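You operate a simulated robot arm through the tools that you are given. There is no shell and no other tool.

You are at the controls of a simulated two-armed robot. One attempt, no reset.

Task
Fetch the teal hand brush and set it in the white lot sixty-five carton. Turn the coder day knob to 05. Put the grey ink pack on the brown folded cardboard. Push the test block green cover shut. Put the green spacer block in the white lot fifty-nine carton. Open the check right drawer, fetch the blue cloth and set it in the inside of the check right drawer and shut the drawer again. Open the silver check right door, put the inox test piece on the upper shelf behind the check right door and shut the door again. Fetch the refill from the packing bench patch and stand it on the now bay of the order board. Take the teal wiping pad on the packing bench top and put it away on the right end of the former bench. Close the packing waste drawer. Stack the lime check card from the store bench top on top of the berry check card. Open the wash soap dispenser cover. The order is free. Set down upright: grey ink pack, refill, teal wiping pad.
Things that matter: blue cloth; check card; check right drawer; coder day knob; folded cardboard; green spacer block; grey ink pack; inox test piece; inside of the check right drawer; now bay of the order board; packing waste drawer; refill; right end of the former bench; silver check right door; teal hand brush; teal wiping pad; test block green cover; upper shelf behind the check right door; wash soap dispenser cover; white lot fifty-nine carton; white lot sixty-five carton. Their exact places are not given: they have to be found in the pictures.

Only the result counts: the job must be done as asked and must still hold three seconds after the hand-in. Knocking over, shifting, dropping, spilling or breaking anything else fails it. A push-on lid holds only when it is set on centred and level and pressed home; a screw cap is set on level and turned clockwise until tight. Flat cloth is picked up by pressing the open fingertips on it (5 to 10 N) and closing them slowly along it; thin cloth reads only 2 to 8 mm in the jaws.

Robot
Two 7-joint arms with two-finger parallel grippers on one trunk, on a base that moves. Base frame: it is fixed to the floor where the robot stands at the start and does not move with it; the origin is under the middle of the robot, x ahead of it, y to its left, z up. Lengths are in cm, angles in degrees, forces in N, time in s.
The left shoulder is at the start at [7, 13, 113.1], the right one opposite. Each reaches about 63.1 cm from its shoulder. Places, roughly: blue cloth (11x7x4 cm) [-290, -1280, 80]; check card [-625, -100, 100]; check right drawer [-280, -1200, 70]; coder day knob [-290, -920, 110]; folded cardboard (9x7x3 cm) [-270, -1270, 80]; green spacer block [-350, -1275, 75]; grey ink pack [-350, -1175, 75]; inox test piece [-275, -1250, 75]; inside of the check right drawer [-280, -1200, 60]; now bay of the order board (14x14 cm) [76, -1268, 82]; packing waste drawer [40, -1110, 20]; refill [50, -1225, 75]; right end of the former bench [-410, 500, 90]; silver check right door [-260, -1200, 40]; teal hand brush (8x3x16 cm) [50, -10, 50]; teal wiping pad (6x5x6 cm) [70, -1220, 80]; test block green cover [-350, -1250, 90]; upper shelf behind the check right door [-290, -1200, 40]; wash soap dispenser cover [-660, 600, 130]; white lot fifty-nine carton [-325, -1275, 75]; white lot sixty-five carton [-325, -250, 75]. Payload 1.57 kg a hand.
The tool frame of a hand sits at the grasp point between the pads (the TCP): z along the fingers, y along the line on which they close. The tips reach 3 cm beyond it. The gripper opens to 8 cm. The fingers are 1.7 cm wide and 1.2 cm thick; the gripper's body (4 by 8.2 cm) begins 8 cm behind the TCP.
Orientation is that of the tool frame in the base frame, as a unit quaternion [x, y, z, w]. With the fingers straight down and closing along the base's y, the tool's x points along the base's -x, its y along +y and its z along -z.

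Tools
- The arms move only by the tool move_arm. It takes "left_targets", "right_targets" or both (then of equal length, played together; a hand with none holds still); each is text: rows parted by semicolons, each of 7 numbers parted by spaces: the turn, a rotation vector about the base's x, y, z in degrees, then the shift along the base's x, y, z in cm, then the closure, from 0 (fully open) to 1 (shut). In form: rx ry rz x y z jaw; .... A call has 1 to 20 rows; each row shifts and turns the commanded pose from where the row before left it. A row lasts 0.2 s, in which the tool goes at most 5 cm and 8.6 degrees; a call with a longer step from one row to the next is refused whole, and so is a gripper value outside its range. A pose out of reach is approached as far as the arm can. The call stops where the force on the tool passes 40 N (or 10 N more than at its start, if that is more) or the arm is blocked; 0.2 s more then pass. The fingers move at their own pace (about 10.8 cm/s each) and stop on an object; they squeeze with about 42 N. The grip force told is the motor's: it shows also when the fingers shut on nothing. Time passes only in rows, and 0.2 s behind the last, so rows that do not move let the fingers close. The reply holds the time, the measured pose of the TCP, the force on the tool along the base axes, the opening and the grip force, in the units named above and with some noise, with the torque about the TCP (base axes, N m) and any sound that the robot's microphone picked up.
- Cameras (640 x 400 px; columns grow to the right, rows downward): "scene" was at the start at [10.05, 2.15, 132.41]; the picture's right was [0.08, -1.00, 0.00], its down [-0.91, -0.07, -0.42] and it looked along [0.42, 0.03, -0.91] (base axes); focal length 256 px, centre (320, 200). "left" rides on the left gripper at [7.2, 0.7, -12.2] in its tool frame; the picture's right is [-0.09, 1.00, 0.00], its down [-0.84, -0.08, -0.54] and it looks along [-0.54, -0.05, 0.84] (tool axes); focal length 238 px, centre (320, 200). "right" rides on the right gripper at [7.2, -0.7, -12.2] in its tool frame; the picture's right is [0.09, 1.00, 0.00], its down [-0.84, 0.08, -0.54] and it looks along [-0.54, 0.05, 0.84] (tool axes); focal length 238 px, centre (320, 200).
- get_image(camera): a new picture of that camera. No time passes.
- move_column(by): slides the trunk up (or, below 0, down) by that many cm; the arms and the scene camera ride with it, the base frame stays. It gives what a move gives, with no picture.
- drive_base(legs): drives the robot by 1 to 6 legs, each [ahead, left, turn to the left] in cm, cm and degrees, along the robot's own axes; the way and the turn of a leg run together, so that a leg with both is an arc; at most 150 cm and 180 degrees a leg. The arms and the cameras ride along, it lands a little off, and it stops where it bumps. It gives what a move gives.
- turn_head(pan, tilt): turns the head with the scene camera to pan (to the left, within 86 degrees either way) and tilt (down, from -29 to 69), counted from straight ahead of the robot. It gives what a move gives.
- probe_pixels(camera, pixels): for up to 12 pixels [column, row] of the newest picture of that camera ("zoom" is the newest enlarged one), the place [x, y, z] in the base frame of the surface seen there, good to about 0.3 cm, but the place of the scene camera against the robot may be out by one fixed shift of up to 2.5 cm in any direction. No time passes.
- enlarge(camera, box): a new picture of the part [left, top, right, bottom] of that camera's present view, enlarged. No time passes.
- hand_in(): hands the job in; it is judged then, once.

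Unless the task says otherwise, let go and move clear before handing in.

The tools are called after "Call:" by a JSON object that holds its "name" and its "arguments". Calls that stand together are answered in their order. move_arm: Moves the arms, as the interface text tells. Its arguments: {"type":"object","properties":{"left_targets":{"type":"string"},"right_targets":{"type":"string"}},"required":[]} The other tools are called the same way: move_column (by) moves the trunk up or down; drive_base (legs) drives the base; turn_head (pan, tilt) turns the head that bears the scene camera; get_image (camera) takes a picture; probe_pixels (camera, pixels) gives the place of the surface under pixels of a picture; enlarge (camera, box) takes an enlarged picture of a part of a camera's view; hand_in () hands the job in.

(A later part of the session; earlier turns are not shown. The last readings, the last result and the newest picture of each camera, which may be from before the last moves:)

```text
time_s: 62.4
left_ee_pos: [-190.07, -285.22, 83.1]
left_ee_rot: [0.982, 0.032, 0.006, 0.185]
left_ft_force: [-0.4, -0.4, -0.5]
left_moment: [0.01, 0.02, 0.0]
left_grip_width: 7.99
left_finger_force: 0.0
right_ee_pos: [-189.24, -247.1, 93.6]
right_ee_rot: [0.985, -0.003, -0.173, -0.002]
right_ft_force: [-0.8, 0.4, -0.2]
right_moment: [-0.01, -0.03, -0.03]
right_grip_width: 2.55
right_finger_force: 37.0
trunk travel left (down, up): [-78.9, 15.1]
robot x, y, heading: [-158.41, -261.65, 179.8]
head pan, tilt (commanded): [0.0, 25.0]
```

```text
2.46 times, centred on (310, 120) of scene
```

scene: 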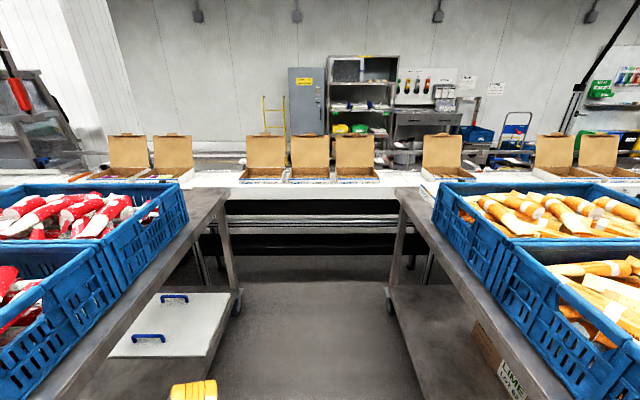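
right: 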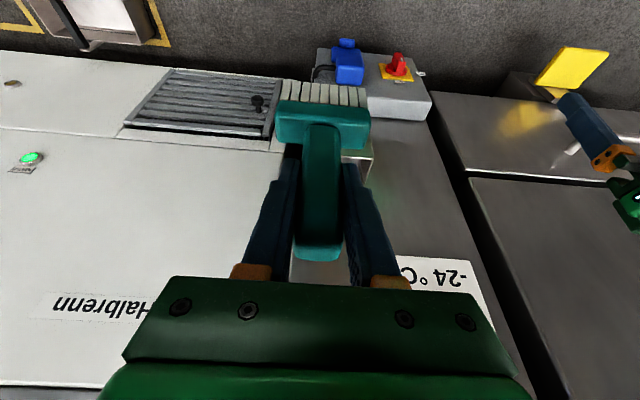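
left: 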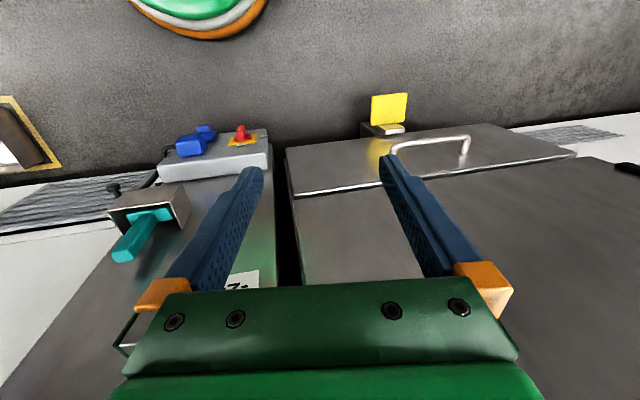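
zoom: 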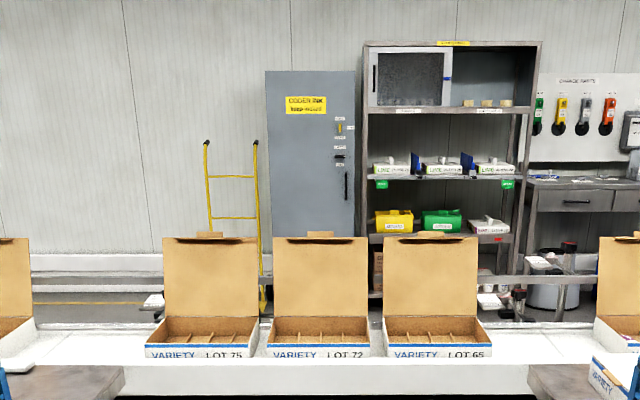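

The right-hand carton of the three (about (356,160)) reads LOT 65. I'll drive closer, to about x -263, with the hands staying short of the conveyor edge at -310.

Call:
{"name": "drive_base", "arguments": {"legs": [[104, 0, 0]]}}

Call:
{"name": "turn_head", "arguments": {"pan": 0, "tilt": 40}}

Call:
{"name": "get_image", "arguments": {"camera": "scene"}}

Call:
{"name": "get_image", "arguments": {"camera": "right"}}

```text
time_s: 67.7
left_ee_pos: [-293.4, -285.84, 83.2]
left_ee_rot: [0.982, 0.038, 0.007, 0.185]
left_ft_force: [0.3, 0.6, 0.6]
left_moment: [0.01, -0.02, -0.03]
left_grip_width: 7.99
left_finger_force: 0.0
right_ee_pos: [-293.19, -247.77, 93.59]
right_ee_rot: [0.985, 0.004, -0.173, -0.001]
right_ft_force: [-0.3, -0.4, -0.7]
right_moment: [-0.03, 0.03, -0.01]
right_grip_width: 2.52
right_finger_force: 37.2
trunk travel left (down, up): [-78.9, 15.1]
robot x, y, heading: [-261.96, -261.96, -179.5]
head pan, tilt (commanded): [0.0, 25.0]
```

```text
time_s: 68.5
left_ee_pos: [-293.61, -286.01, 83.14]
left_ee_rot: [0.982, 0.039, 0.009, 0.186]
left_ft_force: [0.5, 0.2, -1.0]
left_moment: [-0.01, 0.02, 0.0]
left_grip_width: 7.99
left_finger_force: 0.0
right_ee_pos: [-293.3, -247.8, 93.51]
right_ee_rot: [0.985, 0.004, -0.174, -0.001]
right_ft_force: [1.5, 0.0, -1.3]
right_moment: [0.01, 0.02, 0.0]
right_grip_width: 2.54
right_finger_force: 36.7
trunk travel left (down, up): [-78.9, 15.1]
robot x, y, heading: [-262.16, -262.12, -179.6]
head pan, tilt (commanded): [0.0, 40.0]
```

```text
taken
```

scene: 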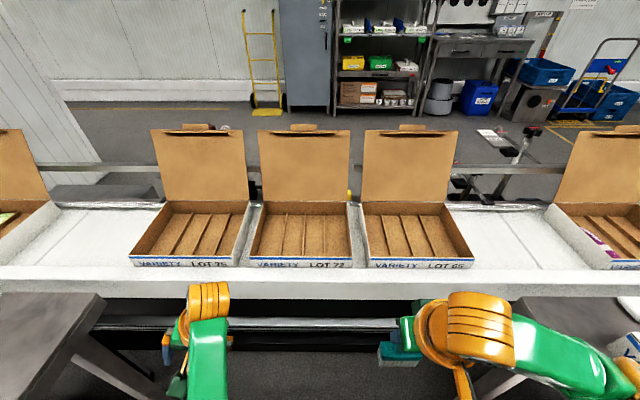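

```text
taken
```

right: 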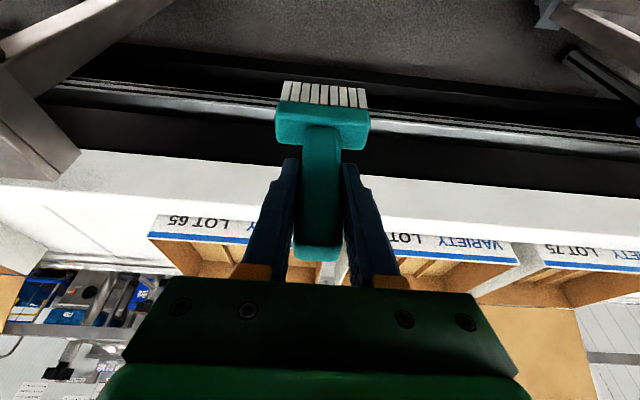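

Now the carton interior (dividers running front to back) is visible at about (410,230). I'll probe its rims, floor and dividers.

Call:
{"name": "probe_pixels", "arguments": {"camera": "scene", "pixels": [[370, 258], [475, 256], [362, 205], [448, 203], [420, 264], [420, 240], [395, 235], [405, 235], [385, 235], [440, 235], [410, 210], [410, 135]]}}

Call:
{"name": "enlarge", "arguments": {"camera": "scene", "box": [340, 110, 500, 280]}}

```text
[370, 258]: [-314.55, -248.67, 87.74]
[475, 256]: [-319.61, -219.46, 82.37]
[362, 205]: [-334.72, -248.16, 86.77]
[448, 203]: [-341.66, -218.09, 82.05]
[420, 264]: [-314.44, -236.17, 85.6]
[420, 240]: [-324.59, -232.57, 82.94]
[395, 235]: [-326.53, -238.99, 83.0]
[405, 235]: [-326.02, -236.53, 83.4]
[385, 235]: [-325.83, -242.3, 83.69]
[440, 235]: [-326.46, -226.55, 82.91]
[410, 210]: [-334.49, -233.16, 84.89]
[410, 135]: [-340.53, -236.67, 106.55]
```

```text
2.35 times, centred on (420, 195) of scene
```

zoom: 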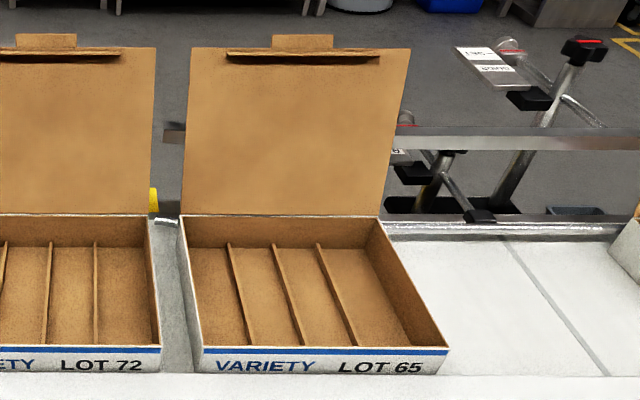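

The carton is about 28 × 22 cm with 5 cm walls (floor z about 82.5, rim 87). I'll edge 5 cm closer and tilt the brush forward about 56° so it can be laid in along the carton's depth.

Call:
{"name": "drive_base", "arguments": {"legs": [[5, 0, 0]]}}

Call:
{"name": "move_arm", "arguments": {"right_targets": "0 8 0 0 0.5 1.5 1; 0 8 0 0 0.5 1.5 1; 0 8 0 0 0.5 1.5 1; 0 8 0 0 0.5 1.5 1; 0 8 0 0 0.5 1.5 1; 0 8 0 0 0.5 1.5 1; 0 8 0 0 0.5 1.5 1; 0 0 0 0 0 0 1"}}

Call:
{"name": "get_image", "arguments": {"camera": "right"}}

Call:
{"name": "get_image", "arguments": {"camera": "scene"}}

```text
time_s: 69.4
left_ee_pos: [-298.22, -286.0, 83.42]
left_ee_rot: [0.982, 0.039, 0.005, 0.185]
left_ft_force: [1.1, 0.0, 0.9]
left_moment: [0.0, 0.05, -0.02]
left_grip_width: 8.03
left_finger_force: 0.1
right_ee_pos: [-297.83, -247.81, 93.79]
right_ee_rot: [0.984, 0.004, -0.176, 0.0]
right_ft_force: [-0.3, 0.8, -0.9]
right_moment: [0.0, 0.01, -0.03]
right_grip_width: 2.55
right_finger_force: 37.7
trunk travel left (down, up): [-78.9, 15.1]
robot x, y, heading: [-266.86, -261.95, -179.5]
head pan, tilt (commanded): [0.0, 40.0]
```

```text
time_s: 71.2
left_ee_pos: [-298.46, -286.01, 83.13]
left_ee_rot: [0.982, 0.039, 0.008, 0.186]
left_ft_force: [0.5, 0.5, 0.5]
left_moment: [0.0, 0.02, -0.04]
left_grip_width: 8.0
left_finger_force: 0.1
right_ee_pos: [-309.62, -247.32, 102.14]
right_ee_rot: [0.788, 0.005, -0.616, -0.001]
right_ft_force: [-0.3, 0.3, -0.7]
right_moment: [0.0, 0.03, 0.03]
right_grip_width: 0.0
right_finger_force: 21.4
right hand out of reach, approached as far as the arm can: row 1, 2, 3, 4, 5, 6, 7
trunk travel left (down, up): [-78.9, 15.1]
robot x, y, heading: [-266.92, -261.64, -179.5]
head pan, tilt (commanded): [0.0, 40.0]
```

```text
taken
```

right: 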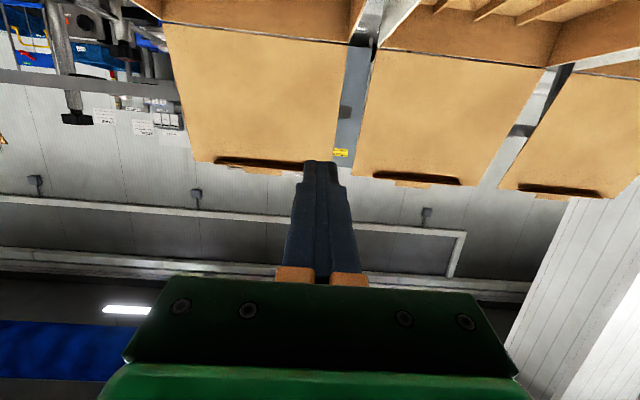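

```text
taken
```

scene: 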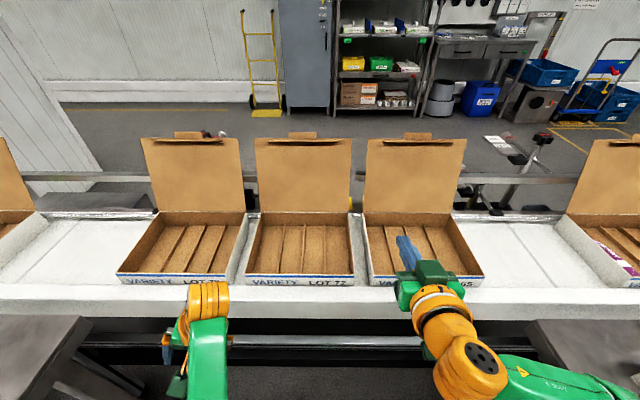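

The jaw reads 0.0, so the brush slipped out when the arm jumped in the out-of-reach rows. I'll look down to find where it went.

Call:
{"name": "turn_head", "arguments": {"pan": 0, "tilt": 69}}

Call:
{"name": "get_image", "arguments": {"camera": "scene"}}

Call:
{"name": "get_image", "arguments": {"camera": "left"}}

Call:
{"name": "turn_head", "arguments": {"pan": -45, "tilt": 65}}

Call:
{"name": "get_image", "arguments": {"camera": "scene"}}

```text
time_s: 72.1
left_ee_pos: [-298.43, -285.95, 83.15]
left_ee_rot: [0.982, 0.039, 0.008, 0.185]
left_ft_force: [-0.5, 0.2, -0.2]
left_moment: [0.03, -0.01, 0.0]
left_grip_width: 8.0
left_finger_force: 0.0
right_ee_pos: [-309.62, -247.22, 102.0]
right_ee_rot: [0.789, 0.003, -0.615, -0.002]
right_ft_force: [0.2, -0.2, -0.5]
right_moment: [0.0, -0.02, -0.03]
right_grip_width: 0.02
right_finger_force: 21.4
trunk travel left (down, up): [-78.9, 15.1]
robot x, y, heading: [-266.8, -262.07, -179.6]
head pan, tilt (commanded): [0.0, 68.8]
```

```text
taken
```

scene: 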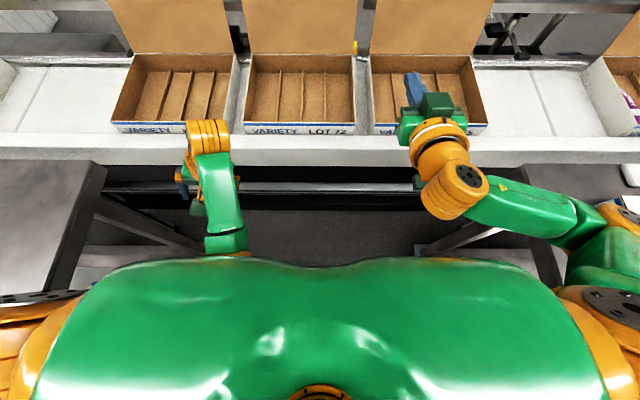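

```text
taken
```

left: 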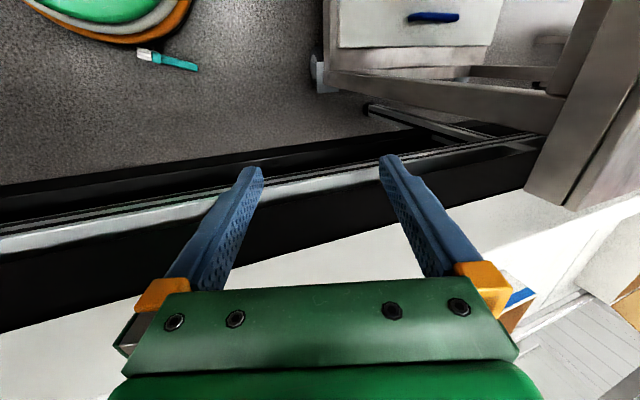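

```text
time_s: 73.2
left_ee_pos: [-298.47, -285.97, 83.08]
left_ee_rot: [0.982, 0.039, 0.008, 0.185]
left_ft_force: [-0.7, 0.4, -0.8]
left_moment: [0.01, -0.02, -0.02]
left_grip_width: 7.98
left_finger_force: 0.1
right_ee_pos: [-309.7, -247.27, 102.09]
right_ee_rot: [0.788, 0.004, -0.616, -0.001]
right_ft_force: [0.0, 1.0, 0.8]
right_moment: [0.03, 0.02, -0.01]
right_grip_width: 0.0
right_finger_force: 21.5
trunk travel left (down, up): [-78.9, 15.1]
robot x, y, heading: [-266.86, -261.49, -179.5]
head pan, tilt (commanded): [-45.0, 65.0]
```

```text
taken
```

scene: 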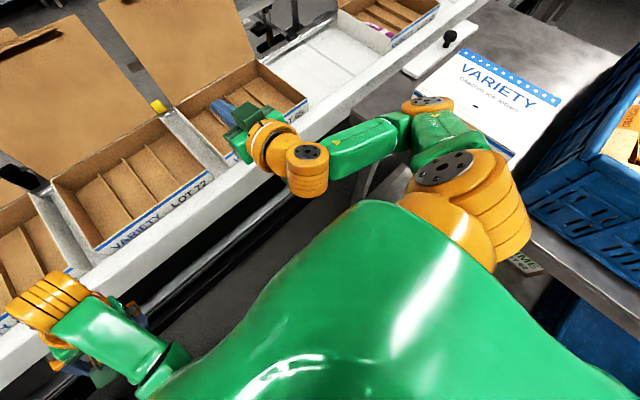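

The left camera shows the brush lying on the floor at about (168,60), next to the robot's base. I'll probe it.

Call:
{"name": "probe_pixels", "arguments": {"camera": "left", "pixels": [[142, 54], [150, 57], [165, 60], [180, 63], [195, 67], [130, 35], [180, 30], [230, 70], [155, 52], [148, 62]]}}

Call:
{"name": "enlarge", "arguments": {"camera": "left", "box": [90, 0, 270, 112]}}

```text
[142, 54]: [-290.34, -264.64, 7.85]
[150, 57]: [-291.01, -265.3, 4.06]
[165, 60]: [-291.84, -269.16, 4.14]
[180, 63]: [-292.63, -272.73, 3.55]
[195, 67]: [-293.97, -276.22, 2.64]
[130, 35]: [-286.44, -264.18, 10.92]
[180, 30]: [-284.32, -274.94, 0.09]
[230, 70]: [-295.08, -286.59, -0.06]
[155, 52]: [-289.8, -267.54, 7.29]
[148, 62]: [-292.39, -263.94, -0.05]
```

```text
3.56 times, centred on (180, 56) of left
```

zoom: 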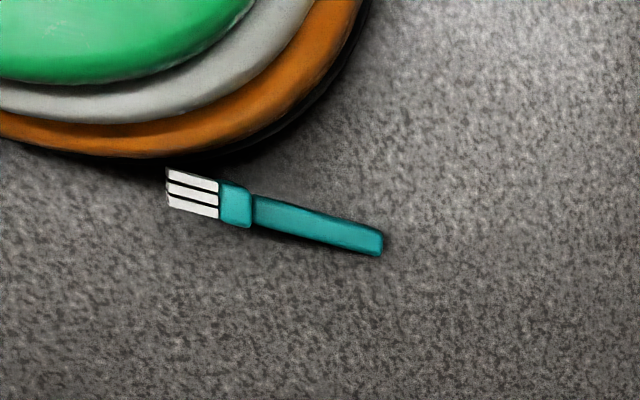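

The brush lies on its side edge on the floor, with its handle from about (-291,-265) to (-294,-276). The base front is at about x -287. I'll back straight off 22 cm, strafe left 10 cm to bring it in front of the right arm, and lower the trunk.

Call:
{"name": "drive_base", "arguments": {"legs": [[-22, 0, 0], [0, 10, 0]]}}

Call:
{"name": "move_column", "arguments": {"by": -50}}

Call:
{"name": "turn_head", "arguments": {"pan": 0, "tilt": 50}}

Call:
{"name": "get_image", "arguments": {"camera": "scene"}}

Call:
{"name": "get_image", "arguments": {"camera": "left"}}

```text
time_s: 75.7
left_ee_pos: [-276.53, -295.63, 83.15]
left_ee_rot: [0.982, 0.039, 0.008, 0.187]
left_ft_force: [1.2, 0.5, 0.3]
left_moment: [0.03, 0.02, -0.02]
left_grip_width: 8.03
left_finger_force: 0.0
right_ee_pos: [-287.61, -256.93, 101.98]
right_ee_rot: [0.789, 0.004, -0.615, -0.001]
right_ft_force: [0.1, 0.0, -0.4]
right_moment: [0.04, 0.01, 0.0]
right_grip_width: 0.0
right_finger_force: 21.7
trunk travel left (down, up): [-78.9, 15.1]
robot x, y, heading: [-245.04, -271.6, -179.6]
head pan, tilt (commanded): [-45.0, 65.0]
```

```text
refused: -50 is not a number from -40 to 40
```

```text
time_s: 76.8
left_ee_pos: [-276.5, -295.74, 83.08]
left_ee_rot: [0.982, 0.038, 0.008, 0.186]
left_ft_force: [0.4, -0.8, 1.0]
left_moment: [0.01, 0.03, 0.02]
left_grip_width: 7.99
left_finger_force: 0.0
right_ee_pos: [-287.68, -257.12, 102.09]
right_ee_rot: [0.788, 0.004, -0.615, -0.002]
right_ft_force: [0.2, -0.2, -0.2]
right_moment: [0.02, 0.01, -0.02]
right_grip_width: 0.0
right_finger_force: 21.1
trunk travel left (down, up): [-78.9, 15.1]
robot x, y, heading: [-244.88, -271.22, -179.2]
head pan, tilt (commanded): [0.0, 50.0]
```

```text
taken
```

scene: 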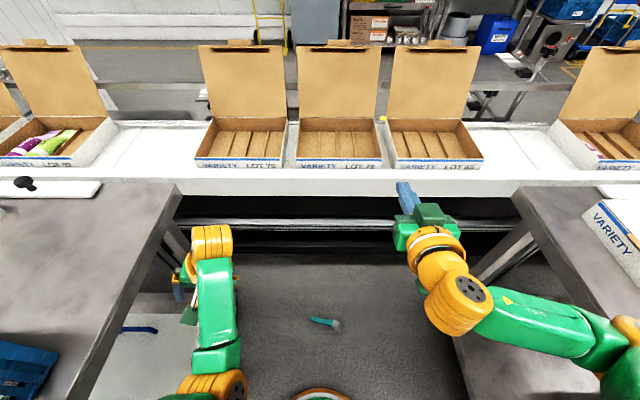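

```text
taken
```

left: 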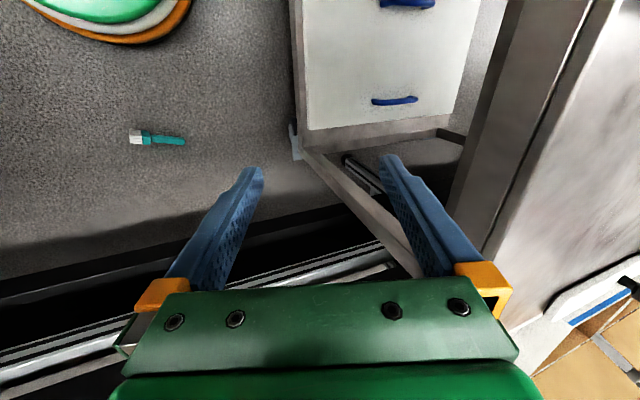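

The brush is at scene (325,322). I'll first bring the right hand back to straight down while lowering it, staying short of the conveyor.

Call:
{"name": "move_arm", "arguments": {"right_targets": "0 -8.4 0 0.3 0 -2.5 0; 0 -8.4 0 0.3 0 -2.5 0; 0 -8.4 0 0.3 0 -2.5 0; 0 -8.4 0 0.3 0 -2.5 0; 0 -8.4 0 0.3 0 -2.5 0; 0 -8.4 0 0.3 0 -2.5 0; 0 -8.4 0 0.3 0 -2.5 0; 0 -8.4 0 0.3 0 -2.5 0; 0 -8.4 0 0.3 0 -2.5 0; 0 0 0 0 0 0 0"}}

Call:
{"name": "move_column", "arguments": {"by": -40}}

Call:
{"name": "get_image", "arguments": {"camera": "right"}}

Call:
{"name": "get_image", "arguments": {"camera": "scene"}}

```text
time_s: 79.0
left_ee_pos: [-276.37, -295.78, 83.15]
left_ee_rot: [0.982, 0.04, 0.007, 0.186]
left_ft_force: [0.2, -0.6, 0.5]
left_moment: [0.01, 0.0, 0.0]
left_grip_width: 8.02
left_finger_force: 0.1
right_ee_pos: [-284.89, -257.19, 79.39]
right_ee_rot: [1.0, 0.003, -0.003, 0.001]
right_ft_force: [-0.2, -0.5, 0.6]
right_moment: [0.01, -0.02, -0.03]
right_grip_width: 8.02
right_finger_force: 0.1
trunk travel left (down, up): [-78.9, 15.1]
robot x, y, heading: [-244.81, -272.0, -179.2]
head pan, tilt (commanded): [0.0, 50.0]
```

```text
time_s: 82.8
left_ee_pos: [-276.51, -295.72, 43.17]
left_ee_rot: [0.982, 0.039, 0.008, 0.186]
left_ft_force: [0.3, 0.8, -0.3]
left_moment: [0.0, 0.02, 0.02]
left_grip_width: 8.0
left_finger_force: 0.1
right_ee_pos: [-284.92, -257.08, 39.48]
right_ee_rot: [1.0, 0.004, -0.002, 0.001]
right_ft_force: [0.7, -0.3, -0.2]
right_moment: [0.01, -0.01, -0.02]
right_grip_width: 8.0
right_finger_force: 0.0
trunk travel left (down, up): [-38.9, 55.1]
robot x, y, heading: [-245.32, -271.62, -179.7]
head pan, tilt (commanded): [0.0, 50.0]
```

```text
taken
```

right: 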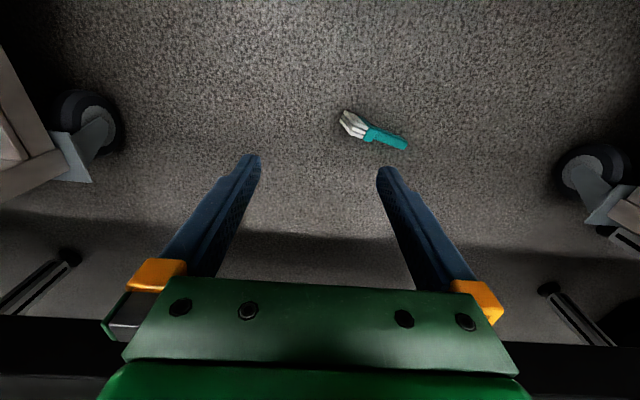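

```text
taken
```

scene: 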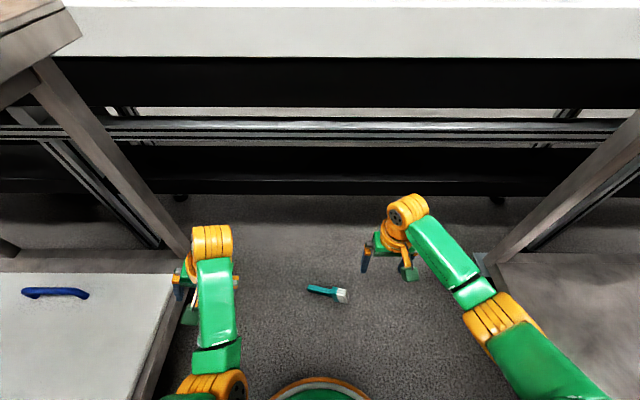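

Call:
{"name": "enlarge", "arguments": {"camera": "right", "box": [310, 80, 440, 180]}}

Call:
{"name": "probe_pixels", "arguments": {"camera": "zoom", "pixels": [[160, 170], [240, 230], [280, 260], [320, 275], [370, 290], [420, 310], [460, 325], [300, 230], [340, 300], [400, 280]]}}

```text
4.00 times, centred on (375, 130) of right
```

zoom: 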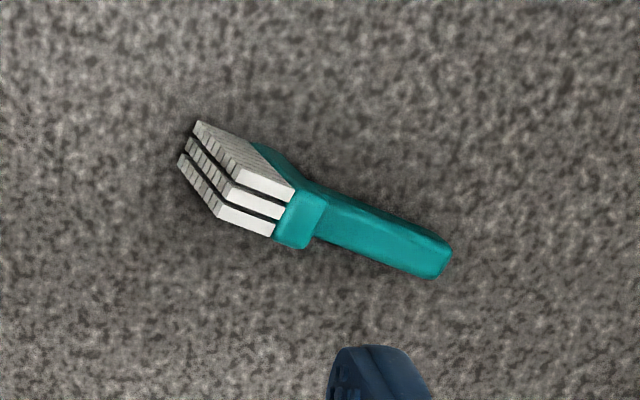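

```text
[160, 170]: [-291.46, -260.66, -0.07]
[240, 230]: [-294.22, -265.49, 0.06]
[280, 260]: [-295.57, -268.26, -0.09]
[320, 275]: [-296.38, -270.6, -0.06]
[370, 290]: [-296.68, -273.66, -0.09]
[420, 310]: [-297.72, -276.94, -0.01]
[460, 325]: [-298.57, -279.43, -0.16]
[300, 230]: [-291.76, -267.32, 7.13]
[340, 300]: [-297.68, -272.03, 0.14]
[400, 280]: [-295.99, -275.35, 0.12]
```

Now I can see the brush clearly in the zoom. I'll probe points along the handle's top.

Call:
{"name": "probe_pixels", "arguments": {"camera": "zoom", "pixels": [[340, 205], [345, 225], [385, 220], [385, 245], [420, 235], [425, 262], [440, 262], [448, 250], [300, 205], [290, 230], [265, 180], [230, 195]]}}

```text
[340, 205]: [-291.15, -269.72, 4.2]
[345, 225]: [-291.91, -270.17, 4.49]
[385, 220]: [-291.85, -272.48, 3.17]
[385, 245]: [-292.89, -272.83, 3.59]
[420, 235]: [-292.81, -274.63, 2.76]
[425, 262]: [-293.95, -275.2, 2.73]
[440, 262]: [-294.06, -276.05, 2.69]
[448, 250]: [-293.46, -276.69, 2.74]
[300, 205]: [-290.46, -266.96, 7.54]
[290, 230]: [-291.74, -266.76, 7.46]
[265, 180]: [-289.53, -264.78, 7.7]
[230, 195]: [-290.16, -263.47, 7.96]
```

The handle runs along (-0.30,-0.95), with its midpoint at about (-292,-271.5) and its top at about z 3.8. I'll yaw the right hand +72° and move it over that point.

Call:
{"name": "move_arm", "arguments": {"right_targets": "0 0 8 -0.8 -1.6 0 0; 0 0 8 -0.8 -1.6 0 0; 0 0 8 -0.8 -1.6 0 0; 0 0 8 -0.8 -1.6 0 0; 0 0 8 -0.8 -1.6 0 0; 0 0 8 -0.8 -1.6 0 0; 0 0 8 -0.8 -1.6 0 0; 0 0 8 -0.8 -1.6 0 0; 0 0 8.3 -0.6 -1.4 0 0; 0 0 0 0 0 0 0"}}

Call:
{"name": "get_image", "arguments": {"camera": "right"}}

Call:
{"name": "get_image", "arguments": {"camera": "scene"}}

```text
time_s: 85.0
left_ee_pos: [-276.42, -295.75, 43.19]
left_ee_rot: [0.982, 0.039, 0.009, 0.187]
left_ft_force: [0.5, 0.2, -0.4]
left_moment: [0.03, -0.03, -0.03]
left_grip_width: 7.99
left_finger_force: 0.0
right_ee_pos: [-288.8, -269.77, 40.73]
right_ee_rot: [0.804, 0.594, -0.001, 0.003]
right_ft_force: [-0.3, -0.4, -1.0]
right_moment: [0.03, 0.03, 0.0]
right_grip_width: 8.01
right_finger_force: 0.0
right hand out of reach, approached as far as the arm can: row 7, 8, 9
trunk travel left (down, up): [-38.9, 55.1]
robot x, y, heading: [-245.58, -271.87, -179.3]
head pan, tilt (commanded): [0.0, 50.0]
```

```text
taken
```

right: 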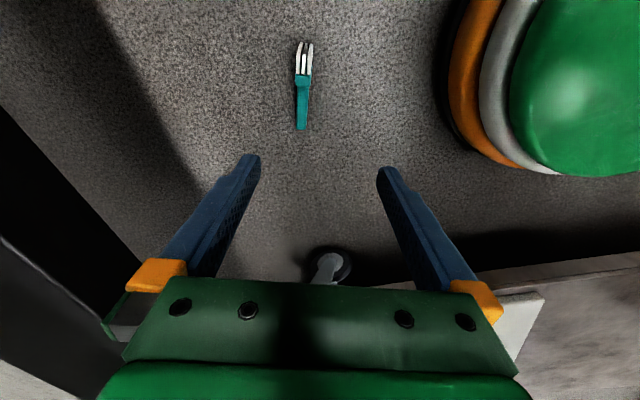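

```text
taken
```

scene: 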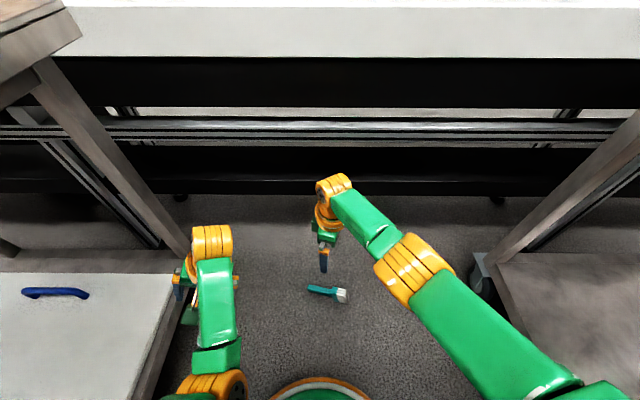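

The arm is near full stretch at (-288.8,-269.8). I'll move the base 9 cm closer (its front still clears the brush by over 10 cm) and lower the trunk 32 cm.

Call:
{"name": "drive_base", "arguments": {"legs": [[9, 0, 0]]}}

Call:
{"name": "move_column", "arguments": {"by": -28}}

Call:
{"name": "get_image", "arguments": {"camera": "right"}}

```text
time_s: 86.1
left_ee_pos: [-285.46, -295.74, 43.1]
left_ee_rot: [0.982, 0.04, 0.009, 0.187]
left_ft_force: [-0.3, -0.7, 0.3]
left_moment: [-0.01, -0.01, -0.03]
left_grip_width: 7.98
left_finger_force: 0.0
right_ee_pos: [-297.57, -270.0, 40.55]
right_ee_rot: [0.805, 0.594, -0.001, 0.003]
right_ft_force: [0.0, -0.6, -0.3]
right_moment: [0.02, -0.01, -0.01]
right_grip_width: 7.99
right_finger_force: 0.1
trunk travel left (down, up): [-38.9, 55.1]
robot x, y, heading: [-254.03, -271.91, -179.5]
head pan, tilt (commanded): [0.0, 50.0]
```

```text
time_s: 89.0
left_ee_pos: [-285.42, -295.85, 15.41]
left_ee_rot: [0.982, 0.04, 0.006, 0.187]
left_ft_force: [0.4, -0.5, -0.2]
left_moment: [0.01, 0.0, -0.03]
left_grip_width: 8.01
left_finger_force: 0.0
right_ee_pos: [-297.62, -269.89, 12.91]
right_ee_rot: [0.805, 0.594, -0.003, 0.003]
right_ft_force: [-0.2, -0.5, -0.2]
right_moment: [0.02, 0.0, 0.01]
right_grip_width: 7.97
right_finger_force: 0.2
trunk travel left (down, up): [-10.9, 83.1]
robot x, y, heading: [-254.18, -271.67, -179.6]
head pan, tilt (commanded): [0.0, 50.0]
```

```text
taken
```

right: 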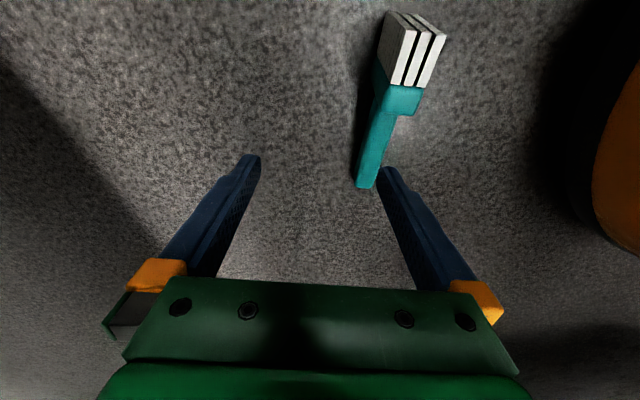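

I'll probe the handle again from this close view.

Call:
{"name": "probe_pixels", "arguments": {"camera": "right", "pixels": [[375, 130], [387, 130], [395, 110], [365, 170], [372, 160], [382, 150], [368, 150], [400, 95], [365, 183], [410, 60]]}}

Call:
{"name": "move_arm", "arguments": {"right_targets": "0 0 0 1 0 0 0; 0 0 0 0 0 0 0"}}

```text
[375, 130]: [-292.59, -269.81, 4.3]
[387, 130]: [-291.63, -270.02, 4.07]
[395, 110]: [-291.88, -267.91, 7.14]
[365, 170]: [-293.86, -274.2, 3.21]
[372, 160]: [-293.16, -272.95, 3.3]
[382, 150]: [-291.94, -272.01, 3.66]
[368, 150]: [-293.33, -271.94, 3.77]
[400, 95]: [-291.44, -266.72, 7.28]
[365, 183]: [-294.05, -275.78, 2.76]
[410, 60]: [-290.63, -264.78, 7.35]
```

```text
time_s: 89.6
left_ee_pos: [-285.45, -295.89, 15.48]
left_ee_rot: [0.981, 0.04, 0.006, 0.188]
left_ft_force: [0.5, -0.8, -0.3]
left_moment: [-0.03, -0.01, 0.01]
left_grip_width: 8.02
left_finger_force: 0.1
right_ee_pos: [-296.54, -269.95, 12.77]
right_ee_rot: [0.805, 0.593, -0.004, 0.003]
right_ft_force: [1.0, -0.3, -0.1]
right_moment: [-0.01, 0.0, -0.04]
right_grip_width: 7.98
right_finger_force: 0.0
trunk travel left (down, up): [-10.9, 83.1]
robot x, y, heading: [-254.09, -271.85, -179.3]
head pan, tilt (commanded): [0.0, 50.0]
```

The handle centre at y -271.5 is x -292.6. I'll centre over it, go down to z about 3.7, and close.

Call:
{"name": "move_arm", "arguments": {"right_targets": "0 0 0 2 -0.8 0 0; 0 0 0 1.95 -0.75 0 0; 0 0 0 0 0 -3.2 0; 0 0 0 0 0 -3 0; 0 0 0 0 0 -2.9 0; 0 0 0 0 0 0 0.3; 0 0 0 0 0 0 0.5; 0 0 0 0 0 0 0.8; 0 0 0 0 0 0 1; 0 0 0 0 0 0 1; 0 0 0 0 0 0 1"}}

Call:
{"name": "get_image", "arguments": {"camera": "right"}}

```text
time_s: 92.0
left_ee_pos: [-285.6, -295.9, 15.5]
left_ee_rot: [0.982, 0.04, 0.004, 0.186]
left_ft_force: [-0.1, -0.3, 0.7]
left_moment: [-0.02, 0.01, 0.0]
left_grip_width: 8.02
left_finger_force: 0.1
right_ee_pos: [-292.27, -271.32, 3.84]
right_ee_rot: [0.805, 0.593, -0.003, 0.003]
right_ft_force: [0.0, 0.2, 4.3]
right_moment: [0.17, -0.05, 0.01]
right_grip_width: 2.09
right_finger_force: 34.3
right hand out of reach, approached as far as the arm can: row 5
trunk travel left (down, up): [-10.9, 83.1]
robot x, y, heading: [-254.07, -271.97, -179.5]
head pan, tilt (commanded): [0.0, 50.0]
```

```text
taken
```

right: 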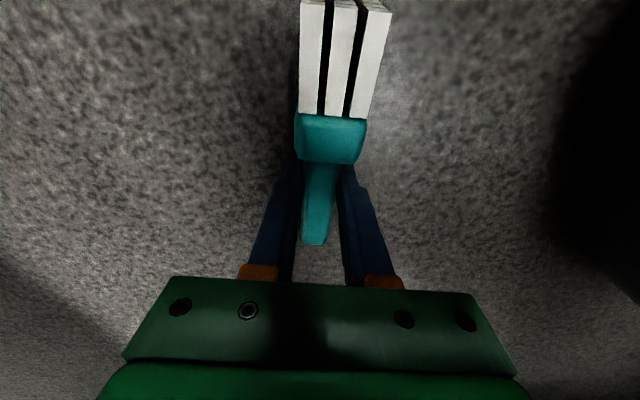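

The brush is gripped at 2.09 cm. I'll lift by the trunk so the arm geometry stays the same, then check the grip.

Call:
{"name": "move_column", "arguments": {"by": 20}}

Call:
{"name": "get_image", "arguments": {"camera": "right"}}

```text
time_s: 94.1
left_ee_pos: [-285.39, -295.85, 35.22]
left_ee_rot: [0.982, 0.039, 0.009, 0.187]
left_ft_force: [-0.4, -0.1, 0.1]
left_moment: [0.0, 0.0, -0.01]
left_grip_width: 7.98
left_finger_force: 0.0
right_ee_pos: [-292.21, -271.28, 23.59]
right_ee_rot: [0.805, 0.594, -0.001, 0.003]
right_ft_force: [-0.4, -0.1, -0.8]
right_moment: [-0.04, 0.03, 0.0]
right_grip_width: 2.13
right_finger_force: 34.5
trunk travel left (down, up): [-30.9, 63.1]
robot x, y, heading: [-253.82, -271.79, -179.3]
head pan, tilt (commanded): [0.0, 50.0]
```

```text
taken
```

right: 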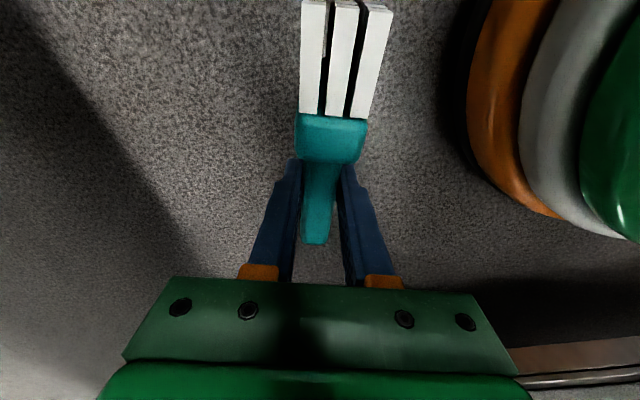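

The brush is held (2.13 cm). I'll raise the trunk 60 cm in two moves.

Call:
{"name": "move_column", "arguments": {"by": 40}}

Call:
{"name": "move_column", "arguments": {"by": 20}}

Call:
{"name": "move_arm", "arguments": {"right_targets": "0 0 0 0 0 2 1; 0 0 0 0 0 2 1; 0 0 0 0 0 2 1; 0 0 0 0 0 2 1; 0 0 0 0 0 2 1; 0 0 0 0 0 2 1; 0 0 0 0 0 0 1"}}

Call:
{"name": "turn_head", "arguments": {"pan": -30, "tilt": 55}}

Call:
{"name": "get_image", "arguments": {"camera": "scene"}}

```text
time_s: 98.0
left_ee_pos: [-285.4, -295.86, 75.17]
left_ee_rot: [0.982, 0.039, 0.009, 0.185]
left_ft_force: [0.3, -1.0, -0.9]
left_moment: [0.02, 0.01, 0.02]
left_grip_width: 7.98
left_finger_force: 0.1
right_ee_pos: [-292.29, -271.2, 63.63]
right_ee_rot: [0.805, 0.594, -0.001, 0.003]
right_ft_force: [-0.4, -0.2, -0.4]
right_moment: [-0.02, 0.02, -0.01]
right_grip_width: 2.12
right_finger_force: 34.4
trunk travel left (down, up): [-70.9, 23.1]
robot x, y, heading: [-254.01, -271.8, -179.4]
head pan, tilt (commanded): [0.0, 50.0]
```

```text
time_s: 100.1
left_ee_pos: [-285.45, -295.77, 95.09]
left_ee_rot: [0.982, 0.039, 0.008, 0.186]
left_ft_force: [-0.4, 0.8, -0.1]
left_moment: [0.0, -0.04, 0.01]
left_grip_width: 8.0
left_finger_force: 0.1
right_ee_pos: [-292.25, -271.28, 83.76]
right_ee_rot: [0.805, 0.593, -0.001, 0.004]
right_ft_force: [-0.6, 0.0, -1.3]
right_moment: [-0.03, 0.03, 0.0]
right_grip_width: 2.12
right_finger_force: 34.1
trunk travel left (down, up): [-90.9, 3.1]
robot x, y, heading: [-254.0, -272.05, -179.5]
head pan, tilt (commanded): [0.0, 50.0]
```

```text
time_s: 101.7
left_ee_pos: [-285.49, -295.79, 95.08]
left_ee_rot: [0.982, 0.039, 0.008, 0.186]
left_ft_force: [0.5, 0.6, -0.4]
left_moment: [-0.02, -0.02, -0.02]
left_grip_width: 8.01
left_finger_force: 0.1
right_ee_pos: [-292.22, -271.43, 95.81]
right_ee_rot: [0.805, 0.593, -0.001, 0.003]
right_ft_force: [0.0, 0.3, -0.3]
right_moment: [-0.04, 0.03, 0.02]
right_grip_width: 2.08
right_finger_force: 34.5
trunk travel left (down, up): [-90.9, 3.1]
robot x, y, heading: [-253.63, -272.03, -179.4]
head pan, tilt (commanded): [0.0, 50.0]
```

```text
time_s: 102.7
left_ee_pos: [-285.39, -295.85, 95.18]
left_ee_rot: [0.982, 0.039, 0.008, 0.187]
left_ft_force: [-0.7, -0.2, 0.3]
left_moment: [0.01, 0.0, 0.01]
left_grip_width: 7.98
left_finger_force: 0.1
right_ee_pos: [-292.31, -271.24, 95.82]
right_ee_rot: [0.805, 0.593, -0.001, 0.004]
right_ft_force: [-0.6, -0.5, -0.4]
right_moment: [-0.05, 0.04, 0.0]
right_grip_width: 2.15
right_finger_force: 35.0
trunk travel left (down, up): [-90.9, 3.1]
robot x, y, heading: [-254.1, -271.99, -179.6]
head pan, tilt (commanded): [-30.0, 55.0]
```

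```text
taken
```

scene: 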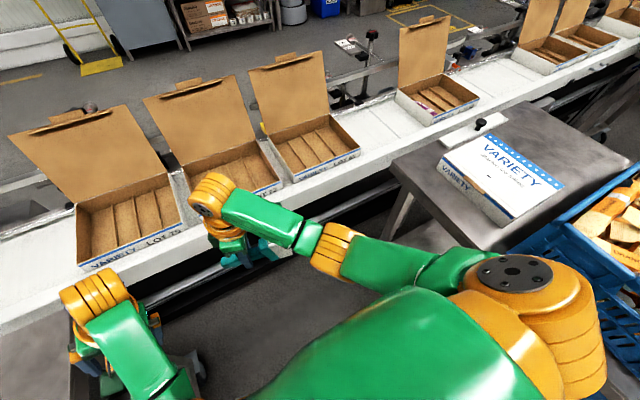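

All clear: the brush is at z about 92–100, above the rims at 87.5. I'll strafe right 20 cm and go ahead 22 cm, then check.

Call:
{"name": "drive_base", "arguments": {"legs": [[0, -20, 0], [22, 0, 0]]}}

Call:
{"name": "get_image", "arguments": {"camera": "scene"}}

Call:
{"name": "get_image", "arguments": {"camera": "right"}}

```text
time_s: 105.6
left_ee_pos: [-307.47, -276.04, 95.3]
left_ee_rot: [0.982, 0.041, 0.007, 0.185]
left_ft_force: [0.1, -0.3, -0.1]
left_moment: [0.0, 0.06, -0.01]
left_grip_width: 8.01
left_finger_force: 0.0
right_ee_pos: [-314.18, -251.56, 95.92]
right_ee_rot: [0.804, 0.595, -0.002, 0.003]
right_ft_force: [0.8, -0.2, -1.0]
right_moment: [-0.01, 0.05, -0.01]
right_grip_width: 2.09
right_finger_force: 34.3
trunk travel left (down, up): [-90.9, 3.1]
robot x, y, heading: [-276.18, -252.04, -179.5]
head pan, tilt (commanded): [-30.0, 55.0]
```

```text
taken
```

scene: 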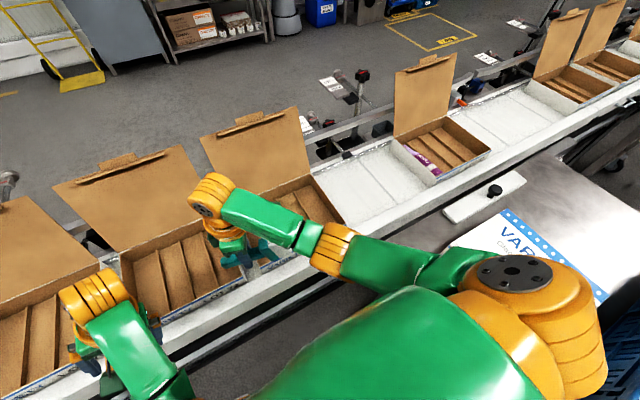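

```text
taken
```

right: 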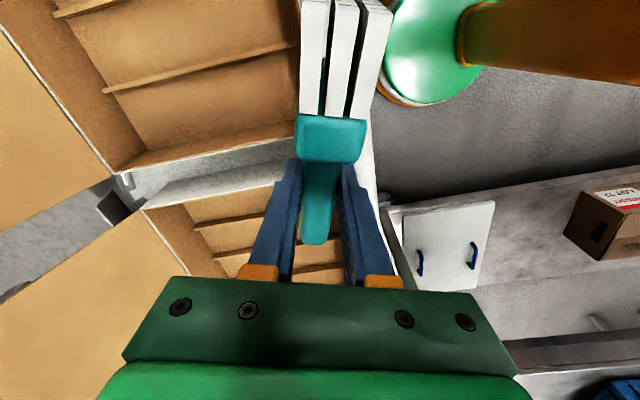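

The right camera sees carton 65's near corner (the upper carton, rim at about (200,150)). I'll probe its walls and dividers without the scene-camera offset.

Call:
{"name": "probe_pixels", "arguments": {"camera": "right", "pixels": [[220, 150], [130, 165], [290, 135], [180, 110], [230, 60], [180, 85], [200, 20], [60, 90], [100, 160], [215, 180], [30, 50], [290, 45]]}}

```text
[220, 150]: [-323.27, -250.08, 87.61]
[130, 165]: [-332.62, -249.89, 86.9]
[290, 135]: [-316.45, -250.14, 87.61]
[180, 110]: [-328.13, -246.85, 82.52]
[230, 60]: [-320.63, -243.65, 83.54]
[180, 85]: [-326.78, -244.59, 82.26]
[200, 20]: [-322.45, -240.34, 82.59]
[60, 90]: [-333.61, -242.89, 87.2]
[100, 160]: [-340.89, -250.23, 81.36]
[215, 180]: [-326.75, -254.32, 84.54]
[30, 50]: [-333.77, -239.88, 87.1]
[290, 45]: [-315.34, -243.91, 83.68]
```

Carton 65 spans y -250 to about -222 and x -315.5 to -335, with its floor at z 82.3 and rim at 87.6. I'll go 4 cm ahead and carry the brush over the carton centre at height.

Call:
{"name": "drive_base", "arguments": {"legs": [[4, 0, 0]]}}

Call:
{"name": "move_arm", "arguments": {"right_targets": "0 0 0 -1.3 2.3 0 1; 0 0 0 -1.3 2.3 0 1; 0 0 0 -1.3 2.3 0 1; 0 0 0 -1.3 2.3 0 1; 0 0 0 -1.3 2.3 0 1; 0 0 0 -1.3 2.3 0 1; 0 0 0 0 0 0 1"}}

Call:
{"name": "get_image", "arguments": {"camera": "right"}}

Call:
{"name": "get_image", "arguments": {"camera": "scene"}}

```text
time_s: 106.5
left_ee_pos: [-311.02, -276.05, 95.29]
left_ee_rot: [0.982, 0.041, 0.006, 0.186]
left_ft_force: [0.4, 0.7, -0.7]
left_moment: [0.03, 0.02, -0.03]
left_grip_width: 8.02
left_finger_force: 0.1
right_ee_pos: [-317.91, -251.57, 95.95]
right_ee_rot: [0.804, 0.594, -0.005, 0.001]
right_ft_force: [0.8, -0.3, -0.8]
right_moment: [-0.05, 0.06, -0.02]
right_grip_width: 2.11
right_finger_force: 34.2
trunk travel left (down, up): [-90.9, 3.1]
robot x, y, heading: [-280.29, -252.26, -179.3]
head pan, tilt (commanded): [-30.0, 55.0]
```

```text
time_s: 108.0
left_ee_pos: [-311.58, -276.06, 95.14]
left_ee_rot: [0.982, 0.04, 0.007, 0.186]
left_ft_force: [0.6, -0.8, 0.1]
left_moment: [-0.02, -0.03, -0.01]
left_grip_width: 8.01
left_finger_force: 0.1
right_ee_pos: [-326.2, -237.84, 95.86]
right_ee_rot: [0.805, 0.594, -0.001, 0.003]
right_ft_force: [0.0, -0.7, -0.7]
right_moment: [-0.03, 0.01, 0.0]
right_grip_width: 2.14
right_finger_force: 34.1
trunk travel left (down, up): [-90.9, 3.1]
robot x, y, heading: [-280.24, -252.01, -179.4]
head pan, tilt (commanded): [-30.0, 55.0]
```

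```text
taken
```

right: 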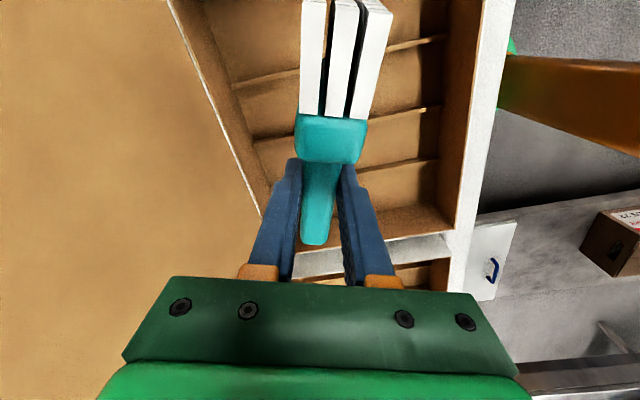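

```text
taken
```

scene: 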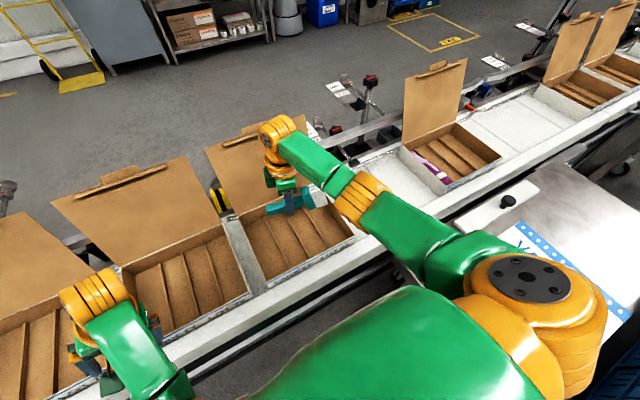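

The brush hangs inside carton 65's outline. I'll lower about 8.3 cm until it touches, then open slowly.

Call:
{"name": "move_arm", "arguments": {"right_targets": "0 0 0 0.2 0 -2.5 1; 0 0 0 0.2 0 -2.5 1; 0 0 0 0 0 -2 1; 0 0 0 0 0 -1 1; 0 0 0 0 0 0 1"}}

Call:
{"name": "get_image", "arguments": {"camera": "right"}}

```text
time_s: 109.2
left_ee_pos: [-311.64, -276.14, 95.11]
left_ee_rot: [0.982, 0.04, 0.008, 0.186]
left_ft_force: [-0.1, -0.7, -0.2]
left_moment: [-0.01, 0.01, 0.03]
left_grip_width: 7.99
left_finger_force: 0.1
right_ee_pos: [-325.18, -237.51, 87.98]
right_ee_rot: [0.804, 0.594, -0.001, 0.003]
right_ft_force: [1.0, 0.4, -0.7]
right_moment: [-0.07, 0.02, -0.03]
right_grip_width: 2.11
right_finger_force: 34.1
right hand out of reach, approached as far as the arm can: row 4
trunk travel left (down, up): [-90.9, 3.1]
robot x, y, heading: [-280.31, -251.79, -179.3]
head pan, tilt (commanded): [-30.0, 55.0]
```

```text
taken
```

right: 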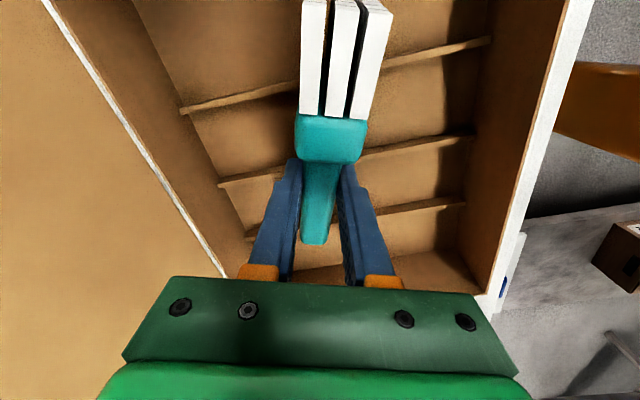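

There's no contact force yet at z 88, and the arm is near its reach limit, so I'll lower the last bit with the trunk.

Call:
{"name": "move_column", "arguments": {"by": -0.8}}

```text
time_s: 109.8
left_ee_pos: [-311.38, -276.24, 94.46]
left_ee_rot: [0.982, 0.04, 0.008, 0.186]
left_ft_force: [-0.6, -0.2, -0.1]
left_moment: [0.0, 0.02, -0.01]
left_grip_width: 8.01
left_finger_force: 0.0
right_ee_pos: [-325.01, -237.73, 87.29]
right_ee_rot: [0.804, 0.594, -0.003, 0.0]
right_ft_force: [-0.1, -0.7, 14.2]
right_moment: [0.79, 0.0, 0.02]
right_grip_width: 2.1
right_finger_force: 33.8
trunk travel left (down, up): [-90.1, 3.9]
robot x, y, heading: [-280.05, -252.09, -179.6]
head pan, tilt (commanded): [-30.0, 55.0]
```

The force is now 14 N upward, so the brush rests on the carton bottom. I'll open the jaw gradually and lift away.

Call:
{"name": "move_arm", "arguments": {"right_targets": "0 0 0 0 0 0 0.6; 0 0 0 0 0 0 0.4; 0 0 0 0 0 0 0.2; 0 0 0 0 0 0 0; 0 0 0 0 0 0 0; 0 0 0 0 0 2 0; 0 0 0 0 0 3 0; 0 0 0 0 0 3 0; 0 0 0 0 0 3 0; 0 0 0 0 0 0 0"}}

Call:
{"name": "get_image", "arguments": {"camera": "right"}}

Call:
{"name": "get_image", "arguments": {"camera": "scene"}}

```text
time_s: 112.0
left_ee_pos: [-311.63, -276.15, 94.39]
left_ee_rot: [0.982, 0.04, 0.008, 0.186]
left_ft_force: [0.9, 0.5, 0.5]
left_moment: [0.01, 0.0, 0.02]
left_grip_width: 8.0
left_finger_force: 0.1
right_ee_pos: [-325.12, -237.66, 98.11]
right_ee_rot: [0.804, 0.594, -0.001, 0.003]
right_ft_force: [0.5, -0.4, -0.3]
right_moment: [-0.02, -0.02, 0.02]
right_grip_width: 8.03
right_finger_force: 0.2
trunk travel left (down, up): [-90.1, 3.9]
robot x, y, heading: [-280.26, -252.01, -179.4]
head pan, tilt (commanded): [-30.0, 55.0]
```

```text
taken
```

right: 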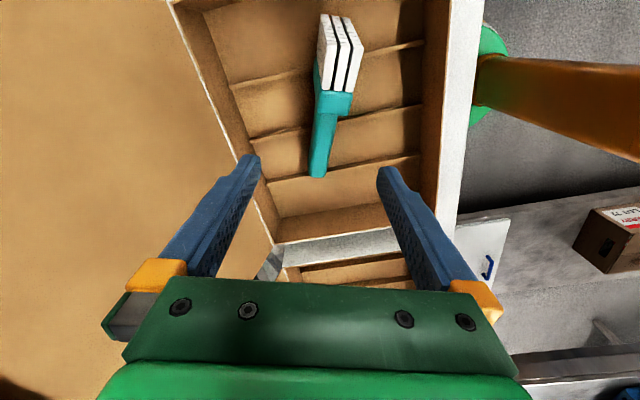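

```text
taken
```

scene: 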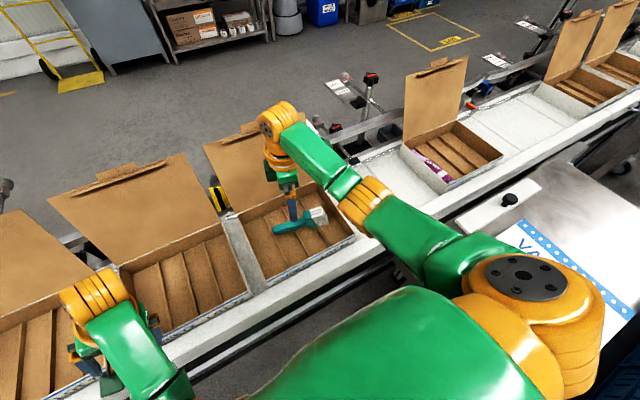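

The brush lies inside carton 65, clear of the rims. I'll draw the right hand back, undoing the yaw on the way.

Call:
{"name": "move_arm", "arguments": {"right_targets": "0 0 -8.1 1.5 0 0 0; 0 0 -8.1 1.5 0 0 0; 0 0 -8.1 1.5 0 0 0; 0 0 -8.1 1.5 0 0 0; 0 0 -8.1 1.5 0 0 0; 0 0 -8.1 1.5 0 0 0; 0 0 -8.1 1.5 0 0 0; 0 0 -8.1 1 0 0 0; 0 0 -8.1 0 0 0 0; 0 0 0 0 0 0 0"}}

Call:
{"name": "drive_base", "arguments": {"legs": [[-30, 0, 0]]}}

Call:
{"name": "turn_head", "arguments": {"pan": 0, "tilt": 20}}

Call:
{"name": "get_image", "arguments": {"camera": "scene"}}

```text
time_s: 114.2
left_ee_pos: [-311.62, -276.09, 94.27]
left_ee_rot: [0.982, 0.04, 0.008, 0.187]
left_ft_force: [0.4, 0.8, 0.5]
left_moment: [-0.04, 0.0, 0.01]
left_grip_width: 8.0
left_finger_force: 0.1
right_ee_pos: [-313.69, -237.61, 98.11]
right_ee_rot: [1.0, -0.001, -0.002, 0.002]
right_ft_force: [-0.4, -0.6, -0.1]
right_moment: [0.01, -0.01, -0.01]
right_grip_width: 8.02
right_finger_force: 0.0
trunk travel left (down, up): [-90.1, 3.9]
robot x, y, heading: [-280.33, -252.2, -179.2]
head pan, tilt (commanded): [-30.0, 55.0]
```

```text
time_s: 116.3
left_ee_pos: [-281.74, -275.83, 94.33]
left_ee_rot: [0.982, 0.042, 0.01, 0.186]
left_ft_force: [0.9, -0.6, 0.7]
left_moment: [0.0, 0.01, 0.04]
left_grip_width: 8.01
left_finger_force: 0.1
right_ee_pos: [-283.88, -237.3, 98.01]
right_ee_rot: [1.0, 0.002, -0.002, 0.002]
right_ft_force: [-0.8, 0.0, 0.2]
right_moment: [0.03, -0.04, 0.01]
right_grip_width: 8.01
right_finger_force: 0.0
trunk travel left (down, up): [-90.1, 3.9]
robot x, y, heading: [-250.22, -251.48, -179.2]
head pan, tilt (commanded): [-30.0, 55.0]
```

```text
time_s: 117.3
left_ee_pos: [-281.65, -275.85, 94.4]
left_ee_rot: [0.982, 0.042, 0.009, 0.186]
left_ft_force: [0.2, 0.2, 0.2]
left_moment: [0.01, 0.0, -0.04]
left_grip_width: 8.02
left_finger_force: 0.0
right_ee_pos: [-283.85, -237.36, 98.2]
right_ee_rot: [1.0, 0.002, -0.003, 0.002]
right_ft_force: [0.1, 0.4, 0.5]
right_moment: [0.01, 0.0, -0.01]
right_grip_width: 7.98
right_finger_force: 0.0
trunk travel left (down, up): [-90.1, 3.9]
robot x, y, heading: [-250.34, -251.61, -179.0]
head pan, tilt (commanded): [0.0, 20.0]
```

```text
taken
```

scene: 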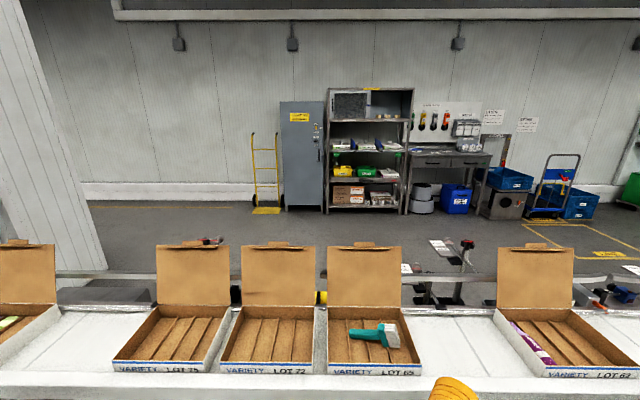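

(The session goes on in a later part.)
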